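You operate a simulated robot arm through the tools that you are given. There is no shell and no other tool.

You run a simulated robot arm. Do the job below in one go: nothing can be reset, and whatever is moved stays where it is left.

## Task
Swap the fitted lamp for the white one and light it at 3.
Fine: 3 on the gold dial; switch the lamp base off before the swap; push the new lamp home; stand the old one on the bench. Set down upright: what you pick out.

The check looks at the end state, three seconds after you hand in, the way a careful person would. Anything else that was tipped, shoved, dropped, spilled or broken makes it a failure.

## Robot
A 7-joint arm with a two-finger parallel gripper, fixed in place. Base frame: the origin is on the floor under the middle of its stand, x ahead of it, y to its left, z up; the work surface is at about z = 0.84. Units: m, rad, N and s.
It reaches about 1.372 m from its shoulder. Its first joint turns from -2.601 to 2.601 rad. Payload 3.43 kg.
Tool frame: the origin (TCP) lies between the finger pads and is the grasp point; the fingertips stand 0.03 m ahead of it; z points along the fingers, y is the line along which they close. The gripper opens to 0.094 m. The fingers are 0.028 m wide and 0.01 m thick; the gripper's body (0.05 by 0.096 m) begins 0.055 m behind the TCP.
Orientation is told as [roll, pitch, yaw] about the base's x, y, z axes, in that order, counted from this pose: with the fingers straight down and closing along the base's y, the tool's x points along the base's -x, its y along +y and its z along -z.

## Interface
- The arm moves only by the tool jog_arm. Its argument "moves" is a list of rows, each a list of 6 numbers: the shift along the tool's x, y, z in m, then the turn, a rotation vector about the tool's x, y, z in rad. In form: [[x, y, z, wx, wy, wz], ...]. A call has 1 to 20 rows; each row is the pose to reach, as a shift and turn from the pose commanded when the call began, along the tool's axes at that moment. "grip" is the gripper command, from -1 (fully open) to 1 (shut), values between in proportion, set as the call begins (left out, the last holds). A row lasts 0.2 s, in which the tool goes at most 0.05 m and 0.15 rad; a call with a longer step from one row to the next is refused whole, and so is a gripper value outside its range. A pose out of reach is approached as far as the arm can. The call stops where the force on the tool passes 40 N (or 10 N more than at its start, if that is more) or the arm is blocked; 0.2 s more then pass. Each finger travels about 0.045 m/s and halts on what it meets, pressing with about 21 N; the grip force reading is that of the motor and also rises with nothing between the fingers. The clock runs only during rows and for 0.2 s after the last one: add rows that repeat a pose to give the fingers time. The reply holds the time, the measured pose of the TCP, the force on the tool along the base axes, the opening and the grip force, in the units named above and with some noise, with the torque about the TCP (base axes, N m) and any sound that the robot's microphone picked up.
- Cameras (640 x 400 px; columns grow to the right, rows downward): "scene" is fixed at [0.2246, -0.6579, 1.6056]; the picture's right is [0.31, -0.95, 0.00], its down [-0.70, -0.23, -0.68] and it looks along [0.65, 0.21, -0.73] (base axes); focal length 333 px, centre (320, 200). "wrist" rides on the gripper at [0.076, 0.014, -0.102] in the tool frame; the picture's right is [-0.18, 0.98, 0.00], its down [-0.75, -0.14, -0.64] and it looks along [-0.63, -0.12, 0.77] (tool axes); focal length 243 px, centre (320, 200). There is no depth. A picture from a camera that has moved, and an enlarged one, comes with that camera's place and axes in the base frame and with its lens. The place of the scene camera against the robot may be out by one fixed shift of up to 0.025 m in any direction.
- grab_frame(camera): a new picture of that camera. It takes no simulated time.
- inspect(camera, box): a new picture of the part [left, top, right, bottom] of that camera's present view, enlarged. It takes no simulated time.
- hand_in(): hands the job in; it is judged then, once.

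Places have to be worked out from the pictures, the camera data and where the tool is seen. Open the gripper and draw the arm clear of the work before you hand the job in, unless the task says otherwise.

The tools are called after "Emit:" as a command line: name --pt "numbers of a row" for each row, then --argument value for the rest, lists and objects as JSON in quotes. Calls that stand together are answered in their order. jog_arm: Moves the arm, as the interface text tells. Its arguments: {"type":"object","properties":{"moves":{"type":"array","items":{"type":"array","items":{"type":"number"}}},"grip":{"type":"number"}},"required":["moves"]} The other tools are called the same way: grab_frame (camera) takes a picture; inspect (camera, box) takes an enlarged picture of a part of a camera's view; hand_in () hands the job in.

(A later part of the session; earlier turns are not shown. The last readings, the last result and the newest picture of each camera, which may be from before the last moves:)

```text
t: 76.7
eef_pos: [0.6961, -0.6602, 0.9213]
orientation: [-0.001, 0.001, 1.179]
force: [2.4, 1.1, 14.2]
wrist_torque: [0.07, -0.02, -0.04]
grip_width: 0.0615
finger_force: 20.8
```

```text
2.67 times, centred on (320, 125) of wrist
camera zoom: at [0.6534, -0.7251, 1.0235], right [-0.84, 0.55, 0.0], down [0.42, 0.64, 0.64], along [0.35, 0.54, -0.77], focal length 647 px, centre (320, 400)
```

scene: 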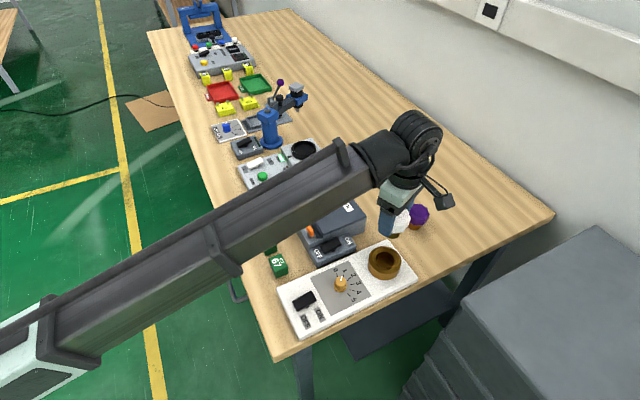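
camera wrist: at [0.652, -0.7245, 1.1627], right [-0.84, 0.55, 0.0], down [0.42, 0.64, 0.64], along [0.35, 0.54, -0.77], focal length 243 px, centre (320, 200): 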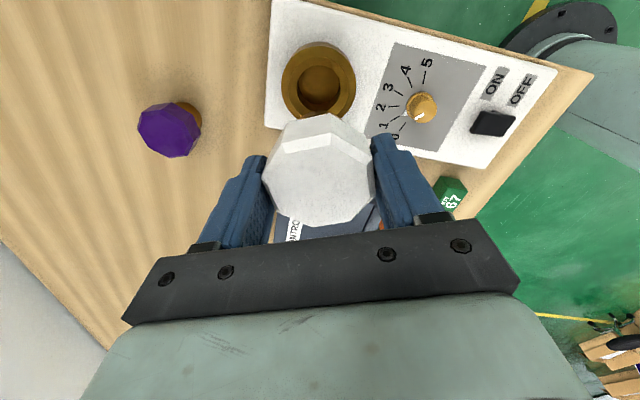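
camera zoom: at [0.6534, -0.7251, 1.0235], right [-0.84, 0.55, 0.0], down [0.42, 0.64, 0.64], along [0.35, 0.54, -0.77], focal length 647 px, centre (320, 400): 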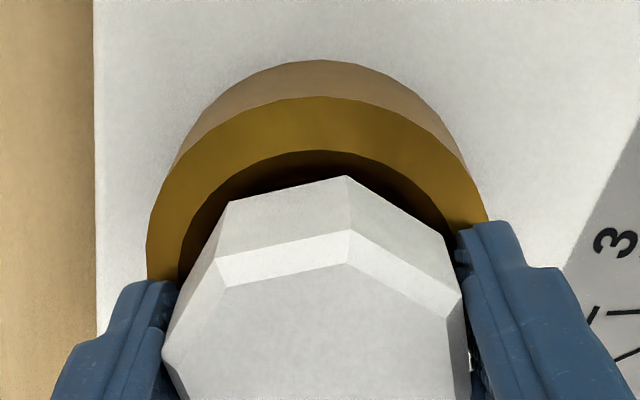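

The lamp itself did not go deeper; the fingers slipped at about 14 N. I'll release, then push the head down from above with closed fingertips.

Emit:
jog_arm --pt "0 0 -0.002 0 0 0" --pt "0 0 -0.002 0 0 0" --pt "0 0 -0.002 0 0 0" --pt "0 0 -0.002 0 0 0" --pt "0 0 -0.002 0 0 0" --grip -1

Emit:
jog_arm --pt "0 0 -0.004 0 0 0" --pt "0 0 -0.012 0 0 0" --pt "0 0 -0.025 0 0 0" --pt "0 0 -0.04 0 0 0" --pt "0 0 -0.055 0 0 0" --pt "0 0 -0.066 0 0 0" --pt "0 0 -0.072 0 0 0" --pt "0 0 -0.072 0 0 0"

Emit:
grab_frame --camera "wrist"

Emit:
inspect --camera "scene" --box '[355, 225, 425, 290]'

```text
t: 77.9
eef_pos: [0.696, -0.6614, 0.9225]
orientation: [-0.002, 0.002, 1.178]
force: [0.1, -0.1, 0.9]
wrist_torque: [0.0, 0.01, -0.02]
grip_width: 0.0941
finger_force: 0.1
```

```text
t: 79.7
eef_pos: [0.6975, -0.6603, 0.9953]
orientation: [-0.003, -0.001, 1.179]
force: [0.2, 0.4, -0.2]
wrist_torque: [-0.01, 0.0, -0.02]
grip_width: 0.094
finger_force: 0.2
```

```text
taken
camera wrist: at [0.6539, -0.7248, 1.0972], right [-0.84, 0.55, 0.0], down [0.42, 0.64, 0.64], along [0.35, 0.54, -0.77], focal length 243 px, centre (320, 200)
```

wrist: 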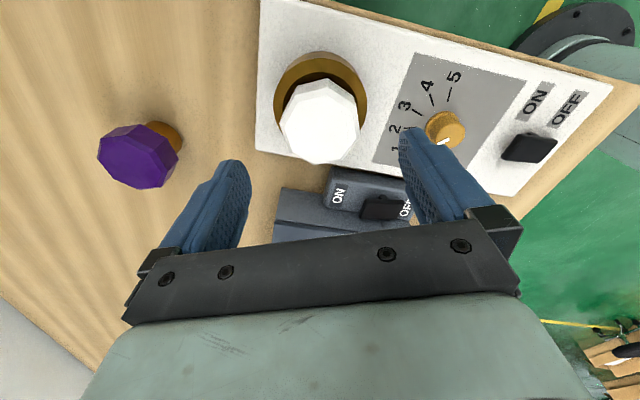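

```text
6.15 times, centred on (390, 258) of scene
camera zoom: at [0.2246, -0.6579, 1.6056], right [0.31, -0.95, 0.0], down [-0.7, -0.23, -0.68], along [0.65, 0.21, -0.73], focal length 2048 px, centre (-111, -154)
```

zoom: 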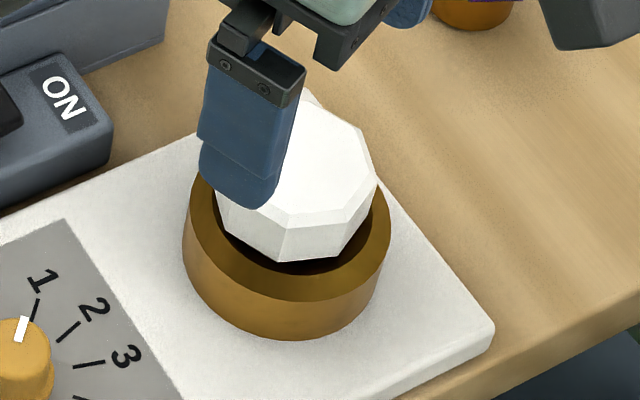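

The white head sits about 2 mm higher than the purple one did, so it likely isn't fully home. I close the fingers and press down on its centre.

Emit:
jog_arm --pt "0 0 0 0 0 0" --pt "0 0 0.004 0 0 0" --pt "0 0 0.01 0 0 0" --pt "0 0 0.017 0 0 0" --pt "0 0 0.024 0 0 0" --pt "0 0 0.03 0 0 0" --pt "0 0 0.035 0 0 0" --pt "0 0 0.037 0 0 0" --grip 1

Emit:
inspect --camera "wrist" --box '[220, 50, 420, 200]'

Emit:
inspect --camera "scene" --box '[355, 225, 425, 290]'

```text
t: 81.5
eef_pos: [0.6979, -0.6607, 0.9582]
orientation: [-0.002, 0.002, 1.178]
force: [0.0, 0.2, -0.9]
wrist_torque: [0.01, 0.0, -0.01]
grip_width: 0.0001
finger_force: 21.6
```

```text
2.67 times, centred on (320, 125) of wrist
camera zoom: at [0.6537, -0.7255, 1.0604], right [-0.84, 0.55, 0.0], down [0.42, 0.64, 0.64], along [0.35, 0.54, -0.77], focal length 647 px, centre (320, 400)
```

zoom: 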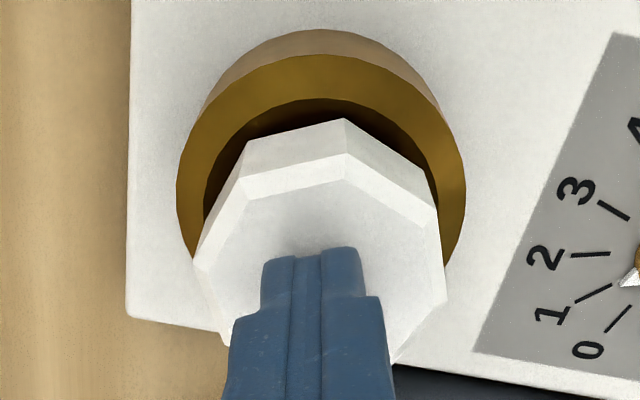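

```text
6.15 times, centred on (390, 258) of scene
camera zoom: at [0.2246, -0.6579, 1.6056], right [0.31, -0.95, 0.0], down [-0.7, -0.23, -0.68], along [0.65, 0.21, -0.73], focal length 2048 px, centre (-111, -154)
```

zoom: 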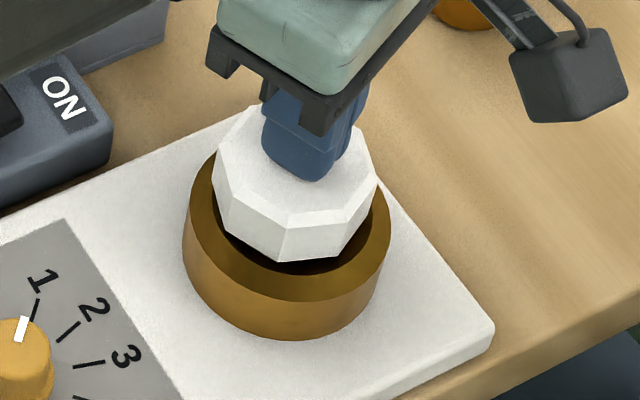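

Fingertips are over the head's centre. I press down gradually.

Emit:
jog_arm --pt "0 0 0.002 0 0 0" --pt "0 0 0.004 0 0 0" --pt "0 0 0.006 0 0 0" --pt "0 0 0.008 0 0 0" --pt "0 0 0.01 0 0 0" --pt "0 0 0.011 0 0 0"

```text
t: 82.2
eef_pos: [0.6963, -0.6611, 0.9584]
orientation: [-0.005, 0.004, 1.178]
force: [-2.4, 2.4, 15.2]
wrist_torque: [0.21, 0.06, 0.02]
grip_width: 0.0
finger_force: 21.2
stopped in row 3: the force on the tool passed its limit at 44 N (the readings are from after the stop); the commanded pose is now the measured one
```

The push stopped at 44 N immediately; the TCP hasn't moved much (z=0.958). I look closely at both views to see what is touching.

Emit:
inspect --camera "scene" --box '[355, 215, 425, 290]'

Emit:
inspect --camera "wrist" --box '[250, 80, 390, 190]'

Emit:
grab_frame --camera "scene"

```text
5.33 times, centred on (390, 252) of scene
camera zoom: at [0.2246, -0.6579, 1.6056], right [0.31, -0.95, 0.0], down [-0.7, -0.23, -0.68], along [0.65, 0.21, -0.73], focal length 1775 px, centre (-53, -80)
```

zoom: 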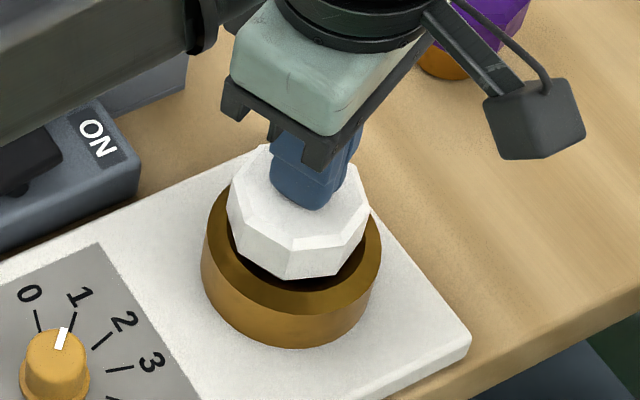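

```text
3.64 times, centred on (320, 135) of wrist
camera zoom: at [0.6536, -0.7252, 1.0602], right [-0.84, 0.55, -0.01], down [0.42, 0.65, 0.64], along [0.35, 0.53, -0.77], focal length 882 px, centre (320, 436)
```

zoom: 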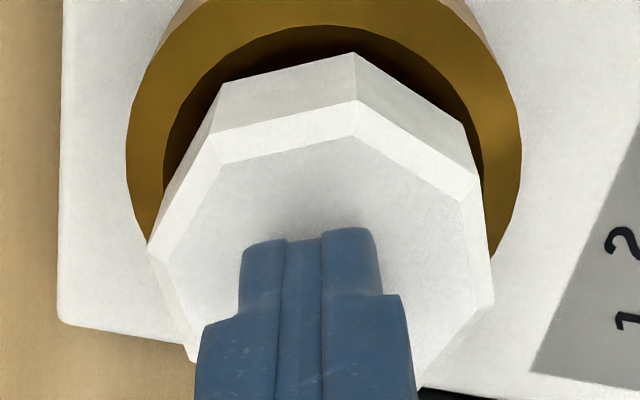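

```text
taken
```

scene: 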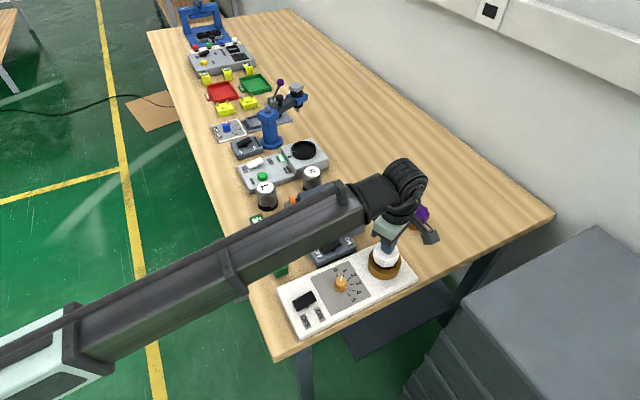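

The fingertips are on the head's top (about z=0.928). I press again in finer steps and hold the force to see if the lamp creeps further in.

Emit:
jog_arm --pt "0 0 0.0005 0 0 0" --pt "0 0 0.001 0 0 0" --pt "0 0 0.0015 0 0 0" --pt "0 0 0.0015 0 0 0" --pt "0 0 0.0015 0 0 0"

Emit:
inspect --camera "scene" --box '[355, 225, 425, 290]'

```text
t: 83.1
eef_pos: [0.697, -0.6616, 0.9577]
orientation: [-0.006, 0.003, 1.178]
force: [-1.4, 3.0, 16.4]
wrist_torque: [0.25, 0.04, -0.01]
grip_width: 0.0
finger_force: 20.9
stopped in row 4: the force on the tool passed its limit at 42 N (the readings are from after the stop); the commanded pose is now the measured one
```

```text
6.15 times, centred on (390, 258) of scene
camera zoom: at [0.2246, -0.6579, 1.6056], right [0.31, -0.95, 0.0], down [-0.7, -0.23, -0.68], along [0.65, 0.21, -0.73], focal length 2048 px, centre (-111, -154)
```

zoom: 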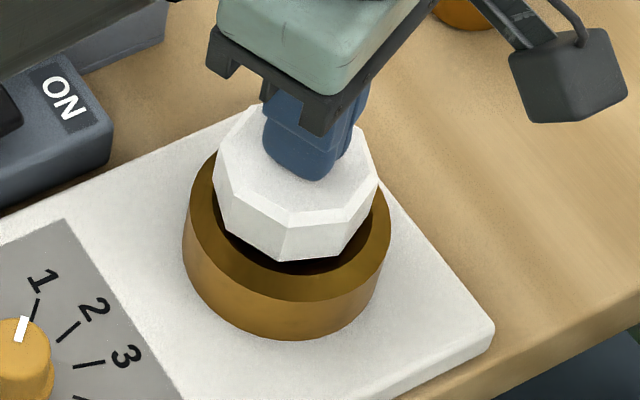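

The white lamp won't move under 42 N, and comparing views it sits about 1–2 mm toward the far side and ~2 mm high, so it's likely caught off-centre. I'll lift off, open, and regrip it to re-centre.

Emit:
jog_arm --pt "0 0 -0.003 0 0 0" --pt "0 0 -0.01 0 0 0" --pt "0 0 -0.02 0 0 0" --pt "0 0 -0.03 0 0 0" --pt "0 0 -0.037 0 0 0" --pt "0 0 -0.04 0 0 0"

Emit:
jog_arm --pt "0 0 0 0 0 0" --pt "0 0 0 0 0 0" --pt "0 0 0 0 0 0" --pt "0 0 0 0 0 0" --pt "0 0 0 0 0 0" --pt "0 0 0 0 0 0" --grip -1

Emit:
inspect --camera "wrist" --box '[240, 30, 400, 150]'

Emit:
inspect --camera "scene" --box '[365, 235, 415, 285]'

```text
t: 84.5
eef_pos: [0.6973, -0.6615, 0.997]
orientation: [-0.005, 0.005, 1.176]
force: [0.4, 0.4, 0.2]
wrist_torque: [-0.02, -0.01, -0.01]
grip_width: 0.0
finger_force: 21.1
```

```text
t: 85.9
eef_pos: [0.6975, -0.6609, 0.9965]
orientation: [-0.007, 0.007, 1.179]
force: [0.2, -0.2, -0.2]
wrist_torque: [-0.03, -0.01, 0.0]
grip_width: 0.0941
finger_force: 0.1
```

```text
3.33 times, centred on (320, 90) of wrist
camera zoom: at [0.6542, -0.7255, 1.0989], right [-0.84, 0.55, -0.01], down [0.42, 0.65, 0.64], along [0.35, 0.53, -0.77], focal length 809 px, centre (320, 567)
```

zoom: 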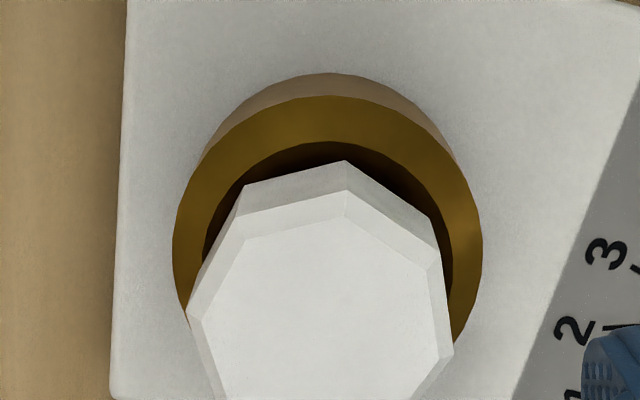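

```text
8.00 times, centred on (390, 260) of scene
camera zoom: at [0.2246, -0.6579, 1.6056], right [0.31, -0.95, 0.0], down [-0.7, -0.23, -0.68], along [0.65, 0.21, -0.73], focal length 2662 px, centre (-240, -280)
```

zoom: 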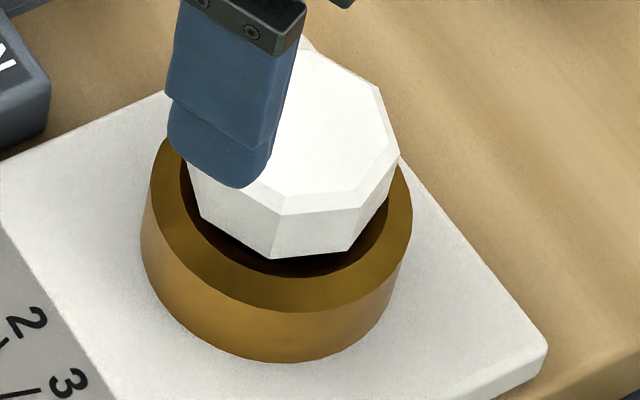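

I'll straighten the tool's small tilt, descend open around the head to z≈0.925, and close on it again.

Emit:
jog_arm --pt "0 0 0.004 -0.002 -0.002 0" --pt "0 0 0.012 -0.004 -0.004 0" --pt "0 0 0.024 -0.006 -0.005 0" --pt "0 0 0.038 -0.006 -0.005 0" --pt "0 0 0.052 -0.006 -0.005 0" --pt "0 0 0.063 -0.006 -0.005 0" --pt "0 0 0.07 -0.006 -0.005 0" --pt "0 0 0.072 -0.006 -0.005 0"

Emit:
jog_arm --pt "0 0 0 0 0 0" --pt "0 0 0 0 0 0" --pt "0 0 0 0 0 0" --pt "0 0 0 0 0 0" --pt "0 0 0 0 0 0" --grip 1

Emit:
inspect --camera "wrist" --box '[220, 50, 420, 200]'

```text
t: 87.7
eef_pos: [0.6979, -0.6622, 0.9233]
orientation: [-0.001, 0.0, 1.178]
force: [-0.2, -0.2, 1.0]
wrist_torque: [-0.01, 0.0, 0.0]
grip_width: 0.094
finger_force: 0.1
```

```text
t: 88.9
eef_pos: [0.6963, -0.6616, 0.9246]
orientation: [0.001, 0.0, 1.179]
force: [0.2, 0.7, -0.5]
wrist_torque: [0.01, -0.01, 0.0]
grip_width: 0.0618
finger_force: 21.3
```

```text
2.67 times, centred on (320, 125) of wrist
camera zoom: at [0.6548, -0.7271, 1.0261], right [-0.84, 0.55, 0.0], down [0.42, 0.64, 0.64], along [0.35, 0.54, -0.77], focal length 647 px, centre (320, 400)
```

zoom: 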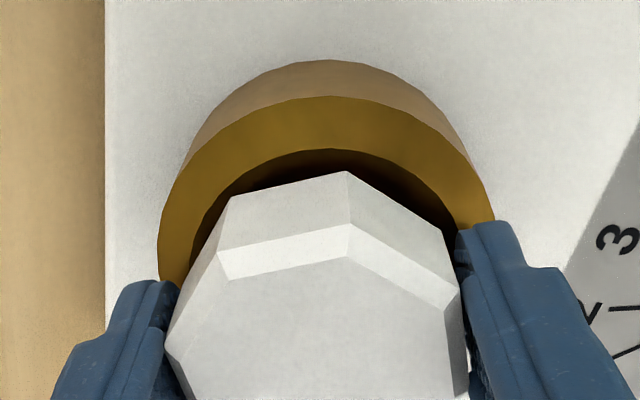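

Gripped again; the ring appears about 8 px right of where it was with the old lamp, so the lamp is ~1.8 mm too far toward tool -y. I lift 4 mm, shift back +1.8 mm, and lower again.

Emit:
jog_arm --pt "0 0 -0.002 0 0 0" --pt "0 0 -0.004 0 0 0" --pt "0 0.0009 -0.004 0 0 0" --pt "0 0.0018 -0.004 0 0 0"

Emit:
inspect --camera "wrist" --box '[220, 50, 420, 200]'

Emit:
jog_arm --pt "0 0 0.001 0 0 0" --pt "0 0 0.002 0 0 0" --pt "0 0 0.003 0 0 0" --pt "0 0 0.004 0 0 0"

```text
t: 89.9
eef_pos: [0.6949, -0.6602, 0.9273]
orientation: [-0.001, 0.0, 1.18]
force: [-0.4, 0.3, -0.7]
wrist_torque: [0.01, -0.01, 0.04]
grip_width: 0.0613
finger_force: 20.9
```

```text
2.67 times, centred on (320, 125) of wrist
camera zoom: at [0.6529, -0.7261, 1.0303], right [-0.84, 0.55, 0.0], down [0.42, 0.64, 0.64], along [0.35, 0.54, -0.77], focal length 647 px, centre (320, 400)
```

zoom: 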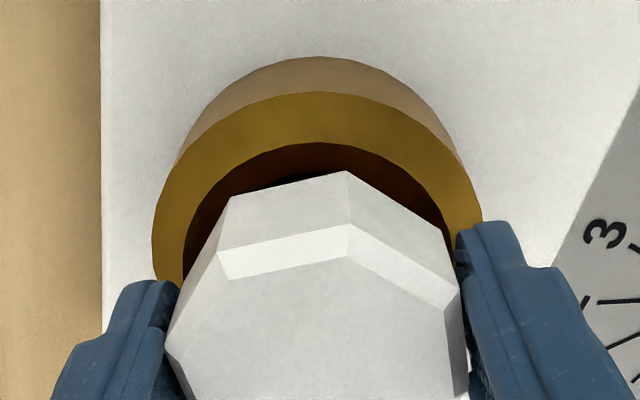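

```text
t: 90.9
eef_pos: [0.6955, -0.6608, 0.9253]
orientation: [-0.001, -0.001, 1.179]
force: [-1.1, -0.2, -0.8]
wrist_torque: [-0.02, -0.02, 0.04]
grip_width: 0.0615
finger_force: 21.0
```

No resistance yet at 0.925. I continue down gently.

Emit:
jog_arm --pt "0 0 0.001 0 0 0" --pt "0 0 0.002 0 0 0"

Emit:
jog_arm --pt "0 0 0.001 0 0 0" --pt "0 0 0.0015 0 0 0"

Emit:
inspect --camera "wrist" --box '[220, 50, 420, 200]'

```text
t: 91.5
eef_pos: [0.6954, -0.6609, 0.9235]
orientation: [-0.001, -0.001, 1.178]
force: [-0.7, -0.4, 13.6]
wrist_torque: [0.0, 0.02, -0.03]
grip_width: 0.0617
finger_force: 20.8
```

```text
t: 92.1
eef_pos: [0.6954, -0.6611, 0.9221]
orientation: [-0.004, -0.001, 1.178]
force: [0.2, -1.2, 14.8]
wrist_torque: [0.0, 0.02, -0.02]
grip_width: 0.0619
finger_force: 21.0
```

```text
2.67 times, centred on (320, 125) of wrist
camera zoom: at [0.6529, -0.7259, 1.0235], right [-0.84, 0.55, 0.0], down [0.42, 0.64, 0.64], along [0.35, 0.54, -0.77], focal length 647 px, centre (320, 400)
```

zoom: 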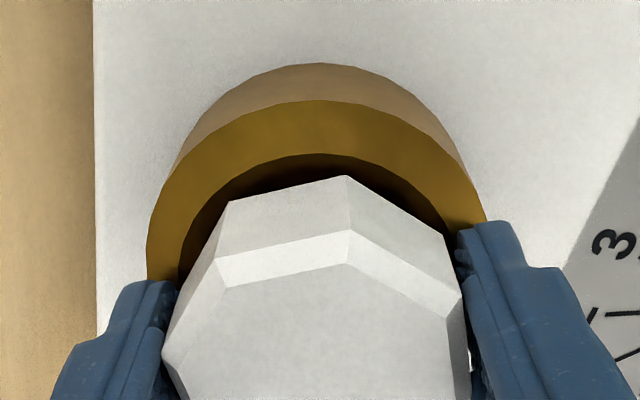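

Contact happens at the same height as before, independent of the small sideways shifts, and it resisted 44 N from above, so it appears to be on its stop. I release, rise and check; the light test later will confirm seating.

Emit:
jog_arm --pt "0 0 -0.001 0 0 0" --pt "0 0 -0.001 0 0 0" --pt "0 0 -0.001 0 0 0" --pt "0 0 -0.001 0 0 0" --pt "0 0 -0.001 0 0 0" --grip -1

Emit:
jog_arm --pt "0 0 -0.004 0 0 0" --pt "0 0 -0.014 0 0 0" --pt "0 0 -0.03 0 0 0" --pt "0 0 -0.05 0 0 0" --pt "0 0 -0.07 0 0 0" --pt "0 0 -0.09 0 0 0" --pt "0 0 -0.102 0 0 0" --pt "0 0 -0.107 0 0 0" --pt "0 0 -0.107 0 0 0"

Emit:
grab_frame --camera "wrist"

Emit:
inspect --camera "wrist" --box '[240, 40, 400, 160]'

Emit:
inspect --camera "scene" --box '[355, 225, 425, 290]'

```text
t: 93.3
eef_pos: [0.695, -0.6606, 0.9215]
orientation: [0.002, -0.001, 1.179]
force: [0.4, 0.1, 0.5]
wrist_torque: [0.02, -0.02, -0.03]
grip_width: 0.0939
finger_force: 0.0
```

```text
t: 95.3
eef_pos: [0.6957, -0.6616, 1.0299]
orientation: [-0.001, -0.001, 1.178]
force: [-0.9, -0.2, 0.3]
wrist_torque: [-0.01, 0.01, -0.01]
grip_width: 0.094
finger_force: 0.0
```

```text
taken
camera wrist: at [0.653, -0.7272, 1.1318], right [-0.84, 0.55, 0.0], down [0.42, 0.64, 0.64], along [0.35, 0.54, -0.77], focal length 243 px, centre (320, 200)
```

wrist: 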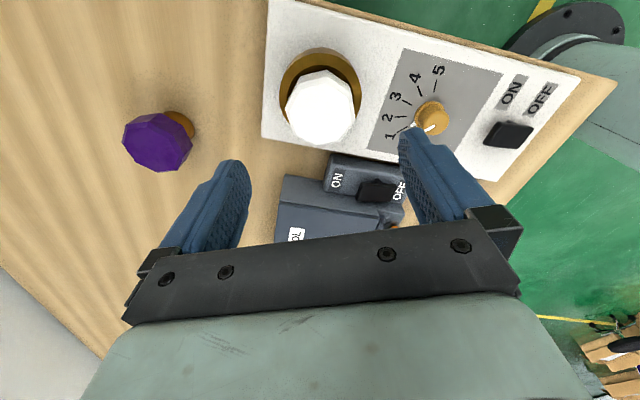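

```text
3.33 times, centred on (320, 100) of wrist
camera zoom: at [0.653, -0.7272, 1.1318], right [-0.84, 0.55, 0.0], down [0.42, 0.64, 0.64], along [0.35, 0.54, -0.77], focal length 809 px, centre (320, 533)
```

zoom: 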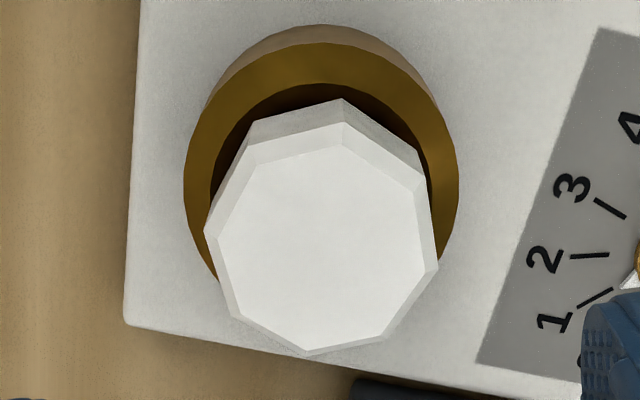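

```text
6.15 times, centred on (390, 258) of scene
camera zoom: at [0.2246, -0.6579, 1.6056], right [0.31, -0.95, 0.0], down [-0.7, -0.23, -0.68], along [0.65, 0.21, -0.73], focal length 2048 px, centre (-111, -154)
```

zoom: 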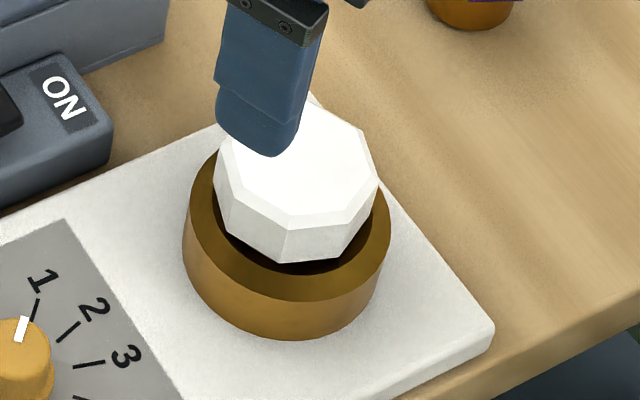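

Comparing views, the head may sit a millimetre or two off-centre and slightly high on the socket's funnel. I'll regrip it and do a gentle force-guided centring search while pressing lightly.

Emit:
jog_arm --pt "0 0 0.005 0 0 0" --pt "0 0 0.016 0 0 0" --pt "0 0 0.032 0 0 0" --pt "0 0 0.05 0 0 0" --pt "0 0 0.068 0 0 0" --pt "0 0 0.085 0 0 0" --pt "0 0 0.097 0 0 0" --pt "0 0 0.103 0 0 0" --pt "0 0 0.1045 0 0 0"

Emit:
jog_arm --pt "0 0 0 0 0 0" --pt "0 0 0 0 0 0" --pt "0 0 0 0 0 0" --pt "0 0 0 0 0 0" --pt "0 0 0 0 0 0" --grip 1

Emit:
jog_arm --pt "0 0 0.0005 0 0 0" --pt "0 0 0.001 0 0 0"

```text
t: 97.3
eef_pos: [0.6949, -0.6618, 0.9232]
orientation: [-0.002, 0.0, 1.179]
force: [0.2, -0.1, 0.2]
wrist_torque: [0.0, 0.0, 0.0]
grip_width: 0.094
finger_force: 0.1
```

```text
t: 98.5
eef_pos: [0.6956, -0.6623, 0.9243]
orientation: [0.001, 0.001, 1.178]
force: [0.4, -0.5, 0.2]
wrist_torque: [0.03, 0.01, -0.01]
grip_width: 0.0618
finger_force: 21.1
```

```text
t: 99.1
eef_pos: [0.6958, -0.6611, 0.9239]
orientation: [0.0, -0.001, 1.178]
force: [0.4, -0.2, 11.3]
wrist_torque: [-0.05, 0.0, -0.03]
grip_width: 0.0618
finger_force: 21.4
```

Pressing with 11 N. Now I nudge in tool +x in small steps and watch the vertical force for the lamp sinking.

Emit:
jog_arm --pt "0.0005 0 0 0 0 0" --pt "0.001 0 0 0 0 0"

Emit:
jog_arm --pt "0.0005 0 0 0 0 0" --pt "0.001 0 0 0 0 0"

Emit:
jog_arm --pt "0 -0.0005 0 0 0 0" --pt "0 -0.001 0 0 0 0"

Emit:
jog_arm --pt "0 -0.0005 0 0 0 0" --pt "0 -0.001 0 0 0 0"

```text
t: 99.7
eef_pos: [0.6954, -0.6615, 0.9235]
orientation: [0.001, -0.001, 1.179]
force: [0.2, 2.6, 12.7]
wrist_torque: [0.21, -0.11, 0.03]
grip_width: 0.0617
finger_force: 20.3
```

```text
t: 100.3
eef_pos: [0.6946, -0.663, 0.9244]
orientation: [-0.001, 0.0, 1.179]
force: [2.1, 4.7, 13.7]
wrist_torque: [0.31, -0.11, 0.01]
grip_width: 0.0617
finger_force: 21.2
```

```text
t: 100.9
eef_pos: [0.6941, -0.6641, 0.9236]
orientation: [0.0, -0.001, 1.177]
force: [-2.3, 3.6, 11.1]
wrist_torque: [0.19, 0.04, 0.01]
grip_width: 0.0617
finger_force: 20.8
```

```text
t: 101.5
eef_pos: [0.6976, -0.6641, 0.925]
orientation: [0.0, -0.001, 1.177]
force: [-2.8, -1.4, 7.4]
wrist_torque: [-0.08, 0.1, -0.01]
grip_width: 0.0614
finger_force: 20.8
```

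Vertical force fell to 7 N after these shifts. I press another millimetre here to see whether it sinks.

Emit:
jog_arm --pt "0 0 0.0005 0 0 0" --pt "0 0 0.001 0 0 0"

Emit:
inspect --camera "wrist" --box '[220, 50, 420, 200]'

```text
t: 102.1
eef_pos: [0.6971, -0.664, 0.9229]
orientation: [-0.001, -0.002, 1.176]
force: [-0.7, -2.4, 15.4]
wrist_torque: [-0.08, 0.0, -0.03]
grip_width: 0.0617
finger_force: 20.8
```

```text
2.67 times, centred on (320, 125) of wrist
camera zoom: at [0.6543, -0.7288, 1.0249], right [-0.84, 0.55, 0.0], down [0.42, 0.64, 0.64], along [0.35, 0.54, -0.77], focal length 647 px, centre (320, 400)
```

zoom: 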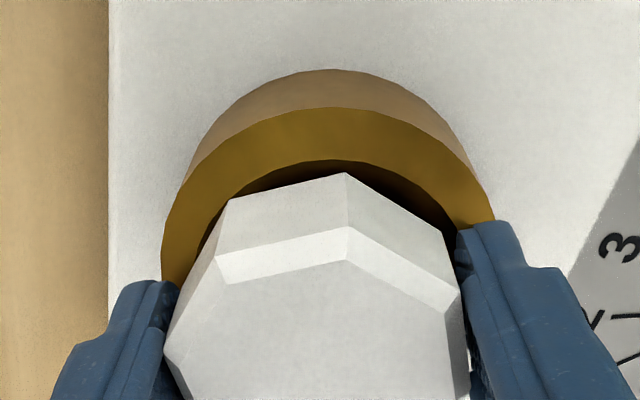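

The lamp slides laterally 2–3 mm at a constant resting height, so it sits on a flat socket floor. Averaging my height readings, it is within about 1 mm of the old lamp's seated height, so it's home with some side play. I centre it again (back by 1.8 mm/2 mm), press lightly and check the view.

Emit:
jog_arm --pt "0 0 -0.001 0 0 0" --pt "-0.0006 0.0007 -0.002 0 0 0" --pt "-0.0012 0.0014 -0.002 0 0 0" --pt "-0.0018 0.002 -0.002 0 0 0" --pt "-0.0018 0.002 -0.001 0 0 0" --pt "-0.0018 0.002 0 0 0 0"

Emit:
inspect --camera "wrist" --box '[220, 50, 420, 200]'

Emit:
inspect --camera "scene" --box '[355, 225, 425, 290]'

```text
t: 103.5
eef_pos: [0.6956, -0.6609, 0.9228]
orientation: [0.0, 0.0, 1.179]
force: [-2.3, 1.7, 8.7]
wrist_torque: [0.2, 0.06, 0.05]
grip_width: 0.0614
finger_force: 21.1
```

```text
2.67 times, centred on (320, 125) of wrist
camera zoom: at [0.6533, -0.7259, 1.0248], right [-0.84, 0.55, 0.0], down [0.42, 0.64, 0.64], along [0.35, 0.54, -0.77], focal length 647 px, centre (320, 400)
```

zoom: 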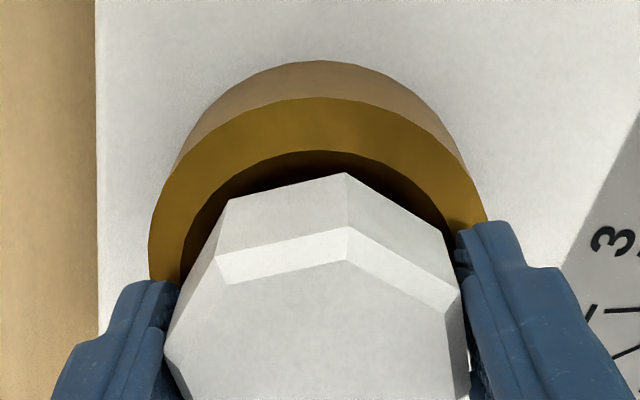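

```text
6.15 times, centred on (390, 258) of scene
camera zoom: at [0.2246, -0.6579, 1.6056], right [0.31, -0.95, 0.0], down [-0.7, -0.23, -0.68], along [0.65, 0.21, -0.73], focal length 2048 px, centre (-111, -154)
```

zoom: 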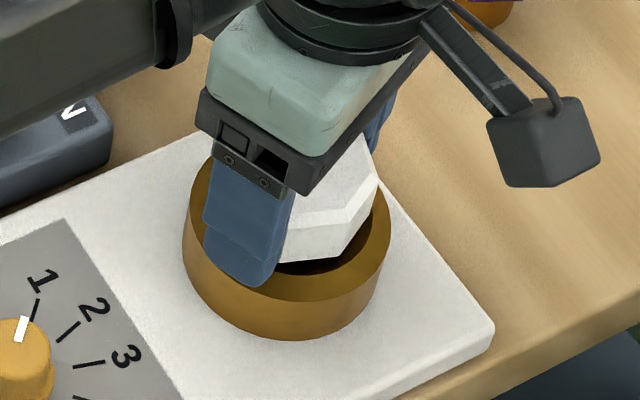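

Centred again. I release the lamp and rise, then take a look.

Emit:
jog_arm --pt "0 0 -0.0007 0 0 0" --pt "0 0 -0.0007 0 0 0" --pt "0 0 -0.0007 0 0 0" --pt "0 0 -0.0007 0 0 0" --pt "0 0 -0.0007 0 0 0" --grip -1

Emit:
jog_arm --pt "0 0 -0.004 0 0 0" --pt "0 0 -0.014 0 0 0" --pt "0 0 -0.03 0 0 0" --pt "0 0 -0.05 0 0 0" --pt "0 0 -0.07 0 0 0" --pt "0 0 -0.09 0 0 0" --pt "0 0 -0.102 0 0 0" --pt "0 0 -0.107 0 0 0" --pt "0 0 -0.107 0 0 0"

Emit:
grab_frame --camera "wrist"

Emit:
inspect --camera "wrist" --box '[240, 40, 400, 160]'

Emit:
inspect --camera "scene" --box '[355, 225, 425, 290]'

```text
t: 104.7
eef_pos: [0.6958, -0.6607, 0.9233]
orientation: [0.001, -0.001, 1.179]
force: [-0.2, -0.1, -1.1]
wrist_torque: [-0.03, 0.03, -0.02]
grip_width: 0.0942
finger_force: 0.1
```

```text
t: 106.7
eef_pos: [0.6945, -0.6619, 1.0305]
orientation: [0.0, 0.001, 1.177]
force: [-0.3, 0.2, 0.0]
wrist_torque: [-0.01, 0.02, 0.01]
grip_width: 0.0939
finger_force: 0.0
```

```text
taken
camera wrist: at [0.6526, -0.7271, 1.1318], right [-0.84, 0.55, 0.0], down [0.42, 0.64, 0.64], along [0.35, 0.54, -0.77], focal length 243 px, centre (320, 200)
```

wrist: 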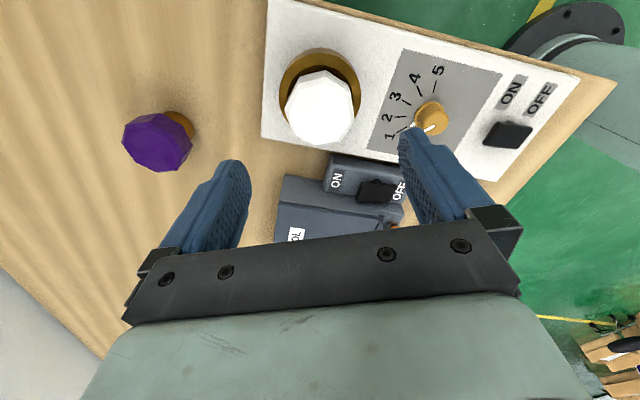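

```text
3.33 times, centred on (320, 100) of wrist
camera zoom: at [0.6526, -0.7271, 1.1318], right [-0.84, 0.55, 0.0], down [0.42, 0.64, 0.64], along [0.35, 0.54, -0.77], focal length 809 px, centre (320, 533)
```

zoom: 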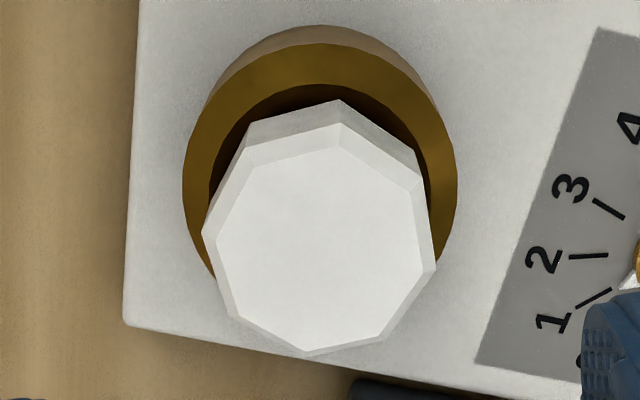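

```text
6.15 times, centred on (390, 258) of scene
camera zoom: at [0.2246, -0.6579, 1.6056], right [0.31, -0.95, 0.0], down [-0.7, -0.23, -0.68], along [0.65, 0.21, -0.73], focal length 2048 px, centre (-111, -154)
```

zoom: 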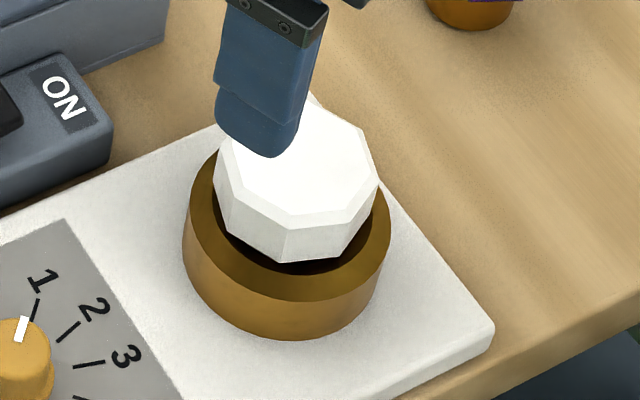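

The white lamp sits in its socket. Next the gold dial, at roughly (0.603, -0.577): I move above it, yaw to about 1.9 rad so there's room to turn clockwise, and narrow the gripper to 5 cm.

Emit:
jog_arm --pt "-0.001 0.003 0 0 0 -0.015" --pt "-0.003 0.008 0.001 0 0 -0.045" --pt "-0.006 0.016 0.002 0 0 -0.09" --pt "-0.01 0.027 0.003 0 0 -0.15" --pt "-0.015 0.039 0.004 0 0 -0.22" --pt "-0.02 0.052 0.005 0 0 -0.3" --pt "-0.025 0.066 0.006 0 0 -0.38" --pt "-0.03 0.08 0.007 0 0 -0.46" --pt "-0.035 0.093 0.008 0 0 -0.54" --pt "-0.039 0.104 0.009 0 0 -0.61" --pt "-0.042 0.112 0.01 0 0 -0.67" --pt "-0.0435 0.116 0.01 0 0 -0.71" --pt "-0.0435 0.117 0.01 0 0 -0.722" --pt "-0.0435 0.117 0.01 0 0 -0.722" --grip -0.06

Emit:
grab_frame --camera "wrist"

Emit:
inspect --camera "wrist" --box '[240, 30, 400, 150]'

Emit:
grab_frame --camera "scene"

```text
t: 109.7
eef_pos: [0.6029, -0.5762, 1.0196]
orientation: [-0.001, 0.0, 1.899]
force: [0.0, -0.1, -0.2]
wrist_torque: [-0.02, 0.02, -0.04]
grip_width: 0.0497
finger_force: 0.1
```

```text
taken
camera wrist: at [0.6143, -0.6532, 1.1216], right [-0.99, -0.14, 0.0], down [-0.11, 0.76, 0.64], along [-0.09, 0.64, -0.77], focal length 243 px, centre (320, 200)
```

wrist: 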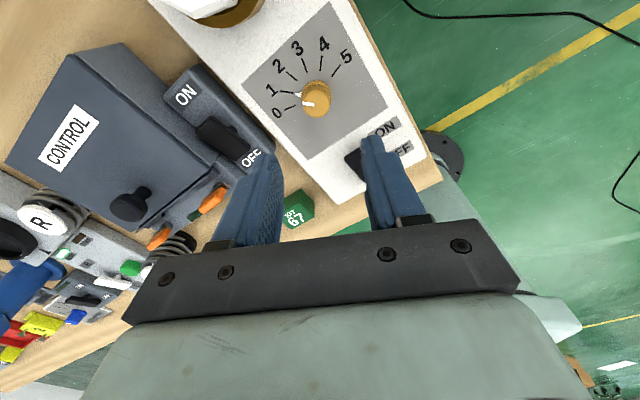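

```text
3.33 times, centred on (320, 90) of wrist
camera zoom: at [0.6143, -0.6532, 1.1216], right [-0.99, -0.14, 0.0], down [-0.11, 0.76, 0.64], along [-0.09, 0.64, -0.77], focal length 809 px, centre (320, 567)
```

zoom: 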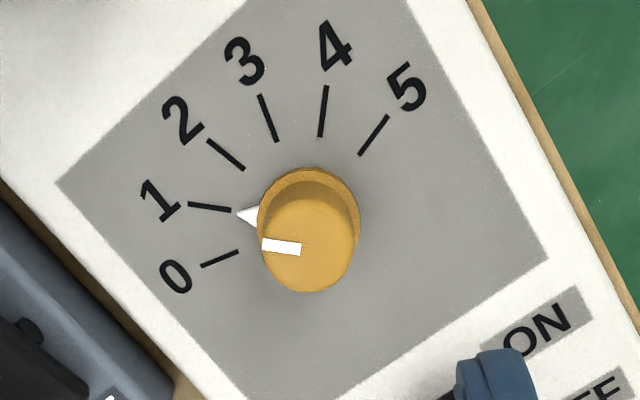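

```text
taken
```

scene: 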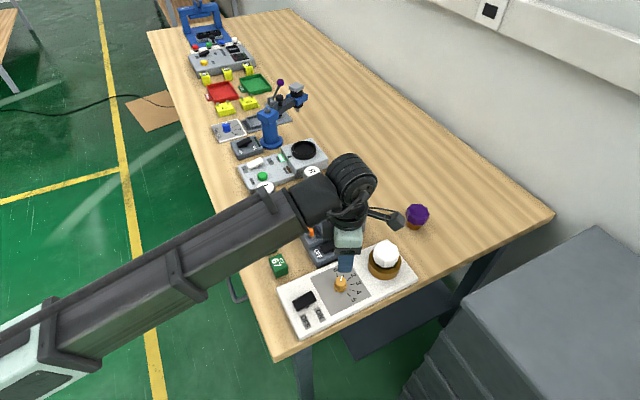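

The dial's ticks are 30° apart, numbers rising clockwise seen from above, and the pointer is near 1. The dial centre is about 3.5 mm off the tool axis; I correct and descend towards it.

Emit:
jog_arm --pt "-0.0004 -0.001 0.005 0 0 0" --pt "-0.0008 -0.002 0.016 0 0 0" --pt "-0.0013 -0.0033 0.032 0 0 0" --pt "-0.0013 -0.0033 0.05 0 0 0" --pt "-0.0013 -0.0033 0.066 0 0 0" --pt "-0.0013 -0.0033 0.078 0 0 0" --pt "-0.0013 -0.0033 0.084 0 0 0" --pt "-0.0013 -0.0033 0.084 0 0 0"

Emit:
inspect --camera "wrist" --box '[230, 60, 410, 190]'

Emit:
inspect --camera "scene" --box '[300, 230, 400, 310]'

```text
t: 111.5
eef_pos: [0.6069, -0.5731, 0.9356]
orientation: [-0.001, 0.0, 1.902]
force: [0.4, 0.9, 0.3]
wrist_torque: [-0.01, 0.01, 0.01]
grip_width: 0.0499
finger_force: 0.0
```

```text
3.08 times, centred on (320, 125) of wrist
camera zoom: at [0.6178, -0.6508, 1.0373], right [-0.99, -0.14, 0.0], down [-0.11, 0.76, 0.64], along [-0.09, 0.64, -0.77], focal length 746 px, centre (320, 431)
```

zoom: 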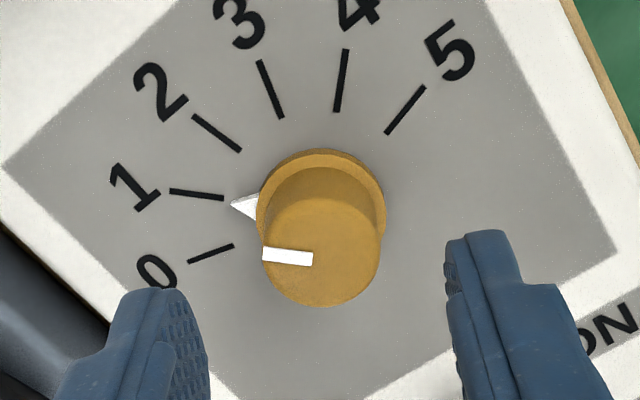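

```text
5.00 times, centred on (350, 270) of scene
camera zoom: at [0.2246, -0.6579, 1.6056], right [0.31, -0.95, 0.0], down [-0.7, -0.23, -0.68], along [0.65, 0.21, -0.73], focal length 1664 px, centre (170, -150)
```

zoom: 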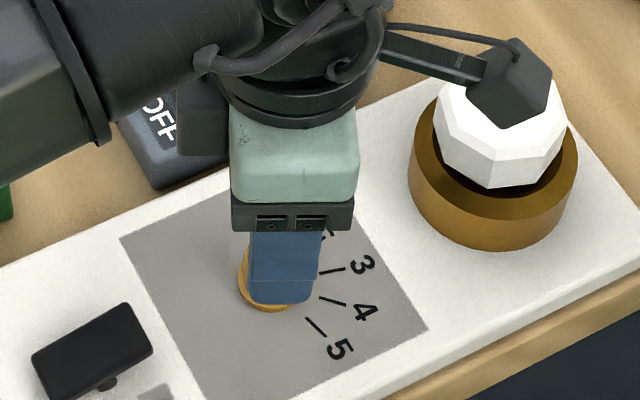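

Nearly centred over the knob. I apply a 0.8 mm correction, descend to z≈0.900 and close on the knob.

Emit:
jog_arm --pt "0.0004 0 0.003 0 0 0" --pt "0.0008 0 0.009 0 0 0" --pt "0.0008 0 0.017 0 0 0" --pt "0.0008 0 0.025 0 0 0" --pt "0.0008 0 0.032 0 0 0" --pt "0.0008 0 0.0355 0 0 0" --pt "0.0008 0 0.0355 0 0 0"

Emit:
jog_arm --pt "0 0 0 0 0 0" --pt "0 0 0 0 0 0" --pt "0 0 0 0 0 0" --pt "0 0 0 0 0 0" --grip 1

Emit:
inspect --camera "wrist" --box '[230, 60, 410, 190]'

```text
t: 113.1
eef_pos: [0.6076, -0.5749, 0.9003]
orientation: [-0.001, 0.002, 1.901]
force: [0.0, -0.3, -0.4]
wrist_torque: [0.03, 0.0, -0.01]
grip_width: 0.0498
finger_force: 0.1
```

```text
t: 114.1
eef_pos: [0.6063, -0.5753, 0.9007]
orientation: [0.0, 0.0, 1.9]
force: [-2.5, -2.3, -0.8]
wrist_torque: [-0.09, 0.07, -0.03]
grip_width: 0.029
finger_force: 44.9
```

```text
3.08 times, centred on (320, 125) of wrist
camera zoom: at [0.6178, -0.6515, 1.0027], right [-0.99, -0.14, 0.0], down [-0.11, 0.76, 0.64], along [-0.09, 0.64, -0.77], focal length 746 px, centre (320, 431)
```

zoom: 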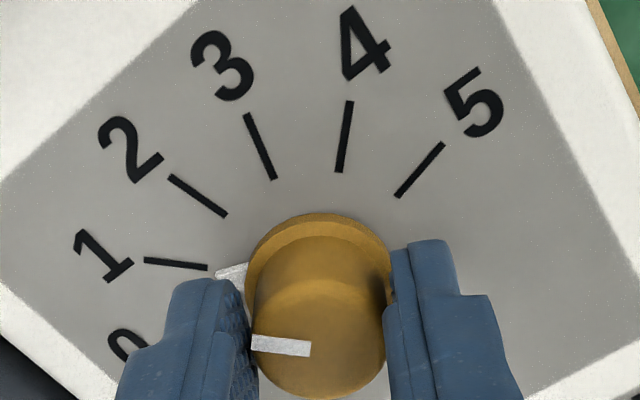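

The knob is gripped at 2.9 cm. I turn clockwise (positive about tool z) by about 1.05 rad in small steps.

Emit:
jog_arm --pt "0 0 0 0 0 0.03" --pt "0 0 0 0 0 0.08" --pt "0 0 0 0 0 0.14" --pt "0 0 0 0 0 0.2" --pt "0 0 0 0 0 0.26" --pt "0 0 0 0 0 0.32" --pt "0 0 0 0 0 0.38" --pt "0 0 0 0 0 0.44" --pt "0 0 0 0 0 0.5" --pt "0 0 0 0 0 0.56" --pt "0 0 0 0 0 0.62" --pt "0 0 0 0 0 0.68" --pt "0 0 0 0 0 0.74" --pt "0 0 0 0 0 0.8" --pt "0 0 0 0 0 0.86" --pt "0 0 0 0 0 0.92" --pt "0 0 0 0 0 0.98" --pt "0 0 0 0 0 1.02" --pt "0 0 0 0 0 1.05" --pt "0 0 0 0 0 1.05"

Emit:
inspect --camera "wrist" --box '[230, 60, 410, 190]'

Emit:
inspect --camera "scene" --box '[300, 230, 400, 310]'

```text
t: 118.3
eef_pos: [0.606, -0.5758, 0.9012]
orientation: [0.004, 0.001, 0.849]
force: [-27.1, 3.3, -11.3]
wrist_torque: [0.15, 0.56, 0.0]
grip_width: 0.029
finger_force: 45.2
```

```text
3.08 times, centred on (320, 125) of wrist
camera zoom: at [0.5454, -0.6227, 1.003], right [-0.62, 0.79, 0.0], down [0.61, 0.47, 0.64], along [0.5, 0.4, -0.77], focal length 746 px, centre (320, 431)
```

zoom: 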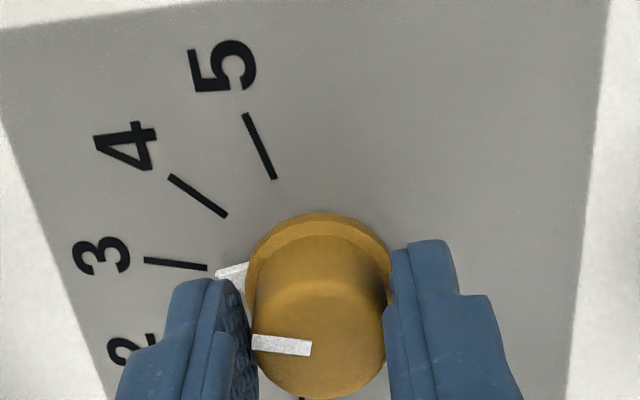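

```text
5.00 times, centred on (350, 270) of scene
camera zoom: at [0.2246, -0.6579, 1.6056], right [0.31, -0.95, 0.0], down [-0.7, -0.23, -0.68], along [0.65, 0.21, -0.73], focal length 1664 px, centre (170, -150)
```

zoom: 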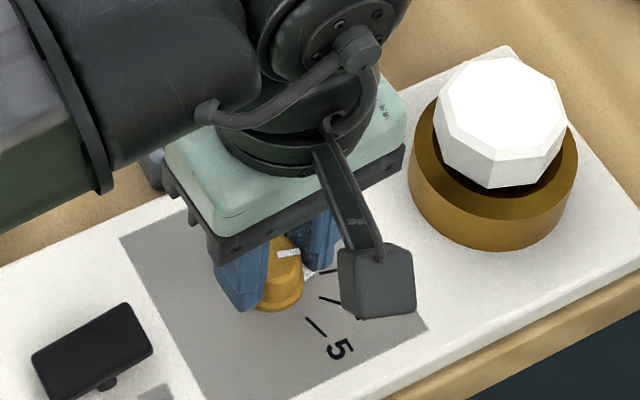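

The knob turned with the fingers and the pointer now relates to tick 3 exactly as it did to tick 1 before. I relieve the sideways load (27 N) by shifting slightly, then release the knob.

Emit:
jog_arm --pt "0.0005 0.0007 0.0003 0 0 0" --pt "0.001 0.0014 0.0006 0 0 0" --pt "0.0014 0.0021 0.001 0 0 0"

Emit:
jog_arm --pt "0 0 0 0 0 0" --pt "0 0 0 0 0 0" --pt "0 0 0 0 0 0" --grip -0.06

Emit:
inspect --camera "wrist" --box '[230, 60, 410, 190]'

```text
t: 119.1
eef_pos: [0.6062, -0.5745, 0.9008]
orientation: [-0.003, -0.001, 0.852]
force: [-6.1, 5.6, 5.6]
wrist_torque: [-0.61, 1.12, 0.01]
grip_width: 0.029
finger_force: 44.8
```

```text
t: 119.9
eef_pos: [0.6043, -0.5745, 0.9001]
orientation: [0.001, 0.001, 0.85]
force: [0.0, 0.1, -0.1]
wrist_torque: [-0.03, -0.03, 0.01]
grip_width: 0.0498
finger_force: 0.0
```

```text
3.08 times, centred on (320, 125) of wrist
camera zoom: at [0.5439, -0.6229, 1.0019], right [-0.62, 0.79, 0.0], down [0.6, 0.47, 0.64], along [0.51, 0.4, -0.77], focal length 746 px, centre (320, 431)
```

zoom: 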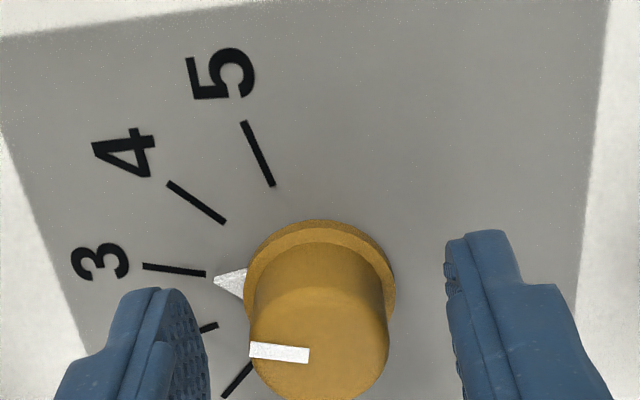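

The pointer tip sits at tick 3. I rise to verify from above.

Emit:
jog_arm --pt "0 0 -0.003 0 0 0" --pt "0 0 -0.01 0 0 0" --pt "0 0 -0.022 0 0 0" --pt "0 0 -0.04 0 0 0" --pt "0 0 -0.06 0 0 0" --pt "0 0 -0.08 0 0 0" --pt "0 0 -0.095 0 0 0" --pt "0 0 -0.1 0 0 0" --pt "0 0 -0.1 0 0 0"

Emit:
grab_frame --camera "wrist"

Emit:
inspect --camera "wrist" --box '[250, 30, 390, 140]'

Emit:
inspect --camera "scene" --box '[280, 240, 420, 340]'

```text
t: 121.9
eef_pos: [0.6043, -0.5746, 1.0012]
orientation: [0.001, -0.001, 0.85]
force: [0.1, -0.7, -0.2]
wrist_torque: [-0.03, -0.01, -0.04]
grip_width: 0.0499
finger_force: 0.0
```

```text
taken
camera wrist: at [0.5435, -0.6223, 1.1028], right [-0.62, 0.79, 0.0], down [0.6, 0.47, 0.64], along [0.51, 0.4, -0.77], focal length 243 px, centre (320, 200)
```

wrist: 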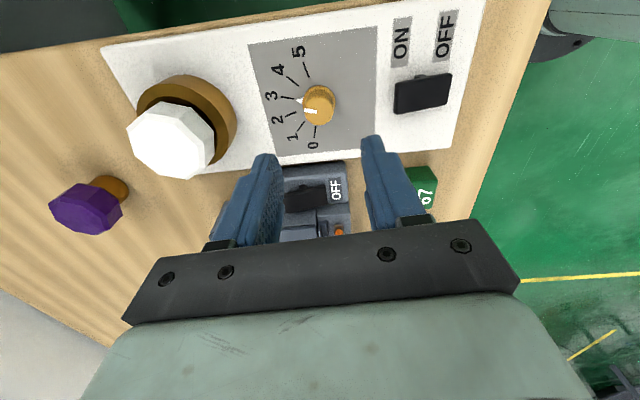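

```text
3.64 times, centred on (320, 85) of wrist
camera zoom: at [0.5435, -0.6223, 1.1028], right [-0.62, 0.79, 0.0], down [0.6, 0.47, 0.64], along [0.51, 0.4, -0.77], focal length 882 px, centre (320, 618)
```

zoom: 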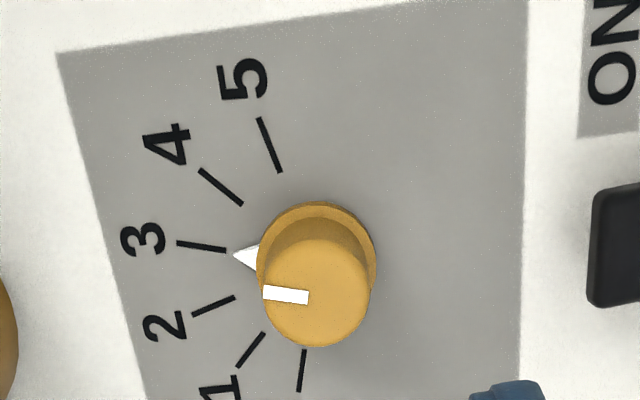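

```text
4.00 times, centred on (350, 290) of scene
camera zoom: at [0.2246, -0.6579, 1.6056], right [0.31, -0.95, 0.0], down [-0.7, -0.23, -0.68], along [0.65, 0.21, -0.73], focal length 1331 px, centre (200, -160)
```

zoom: 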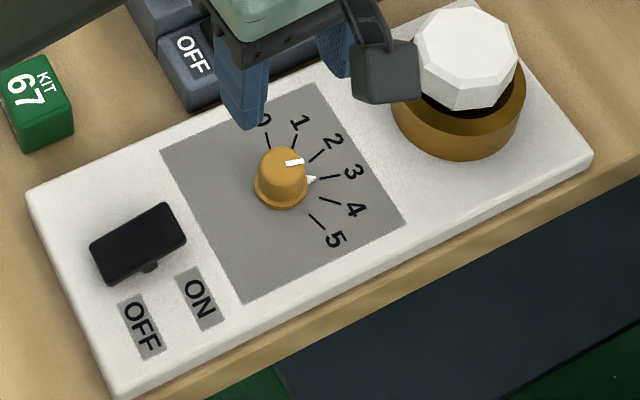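

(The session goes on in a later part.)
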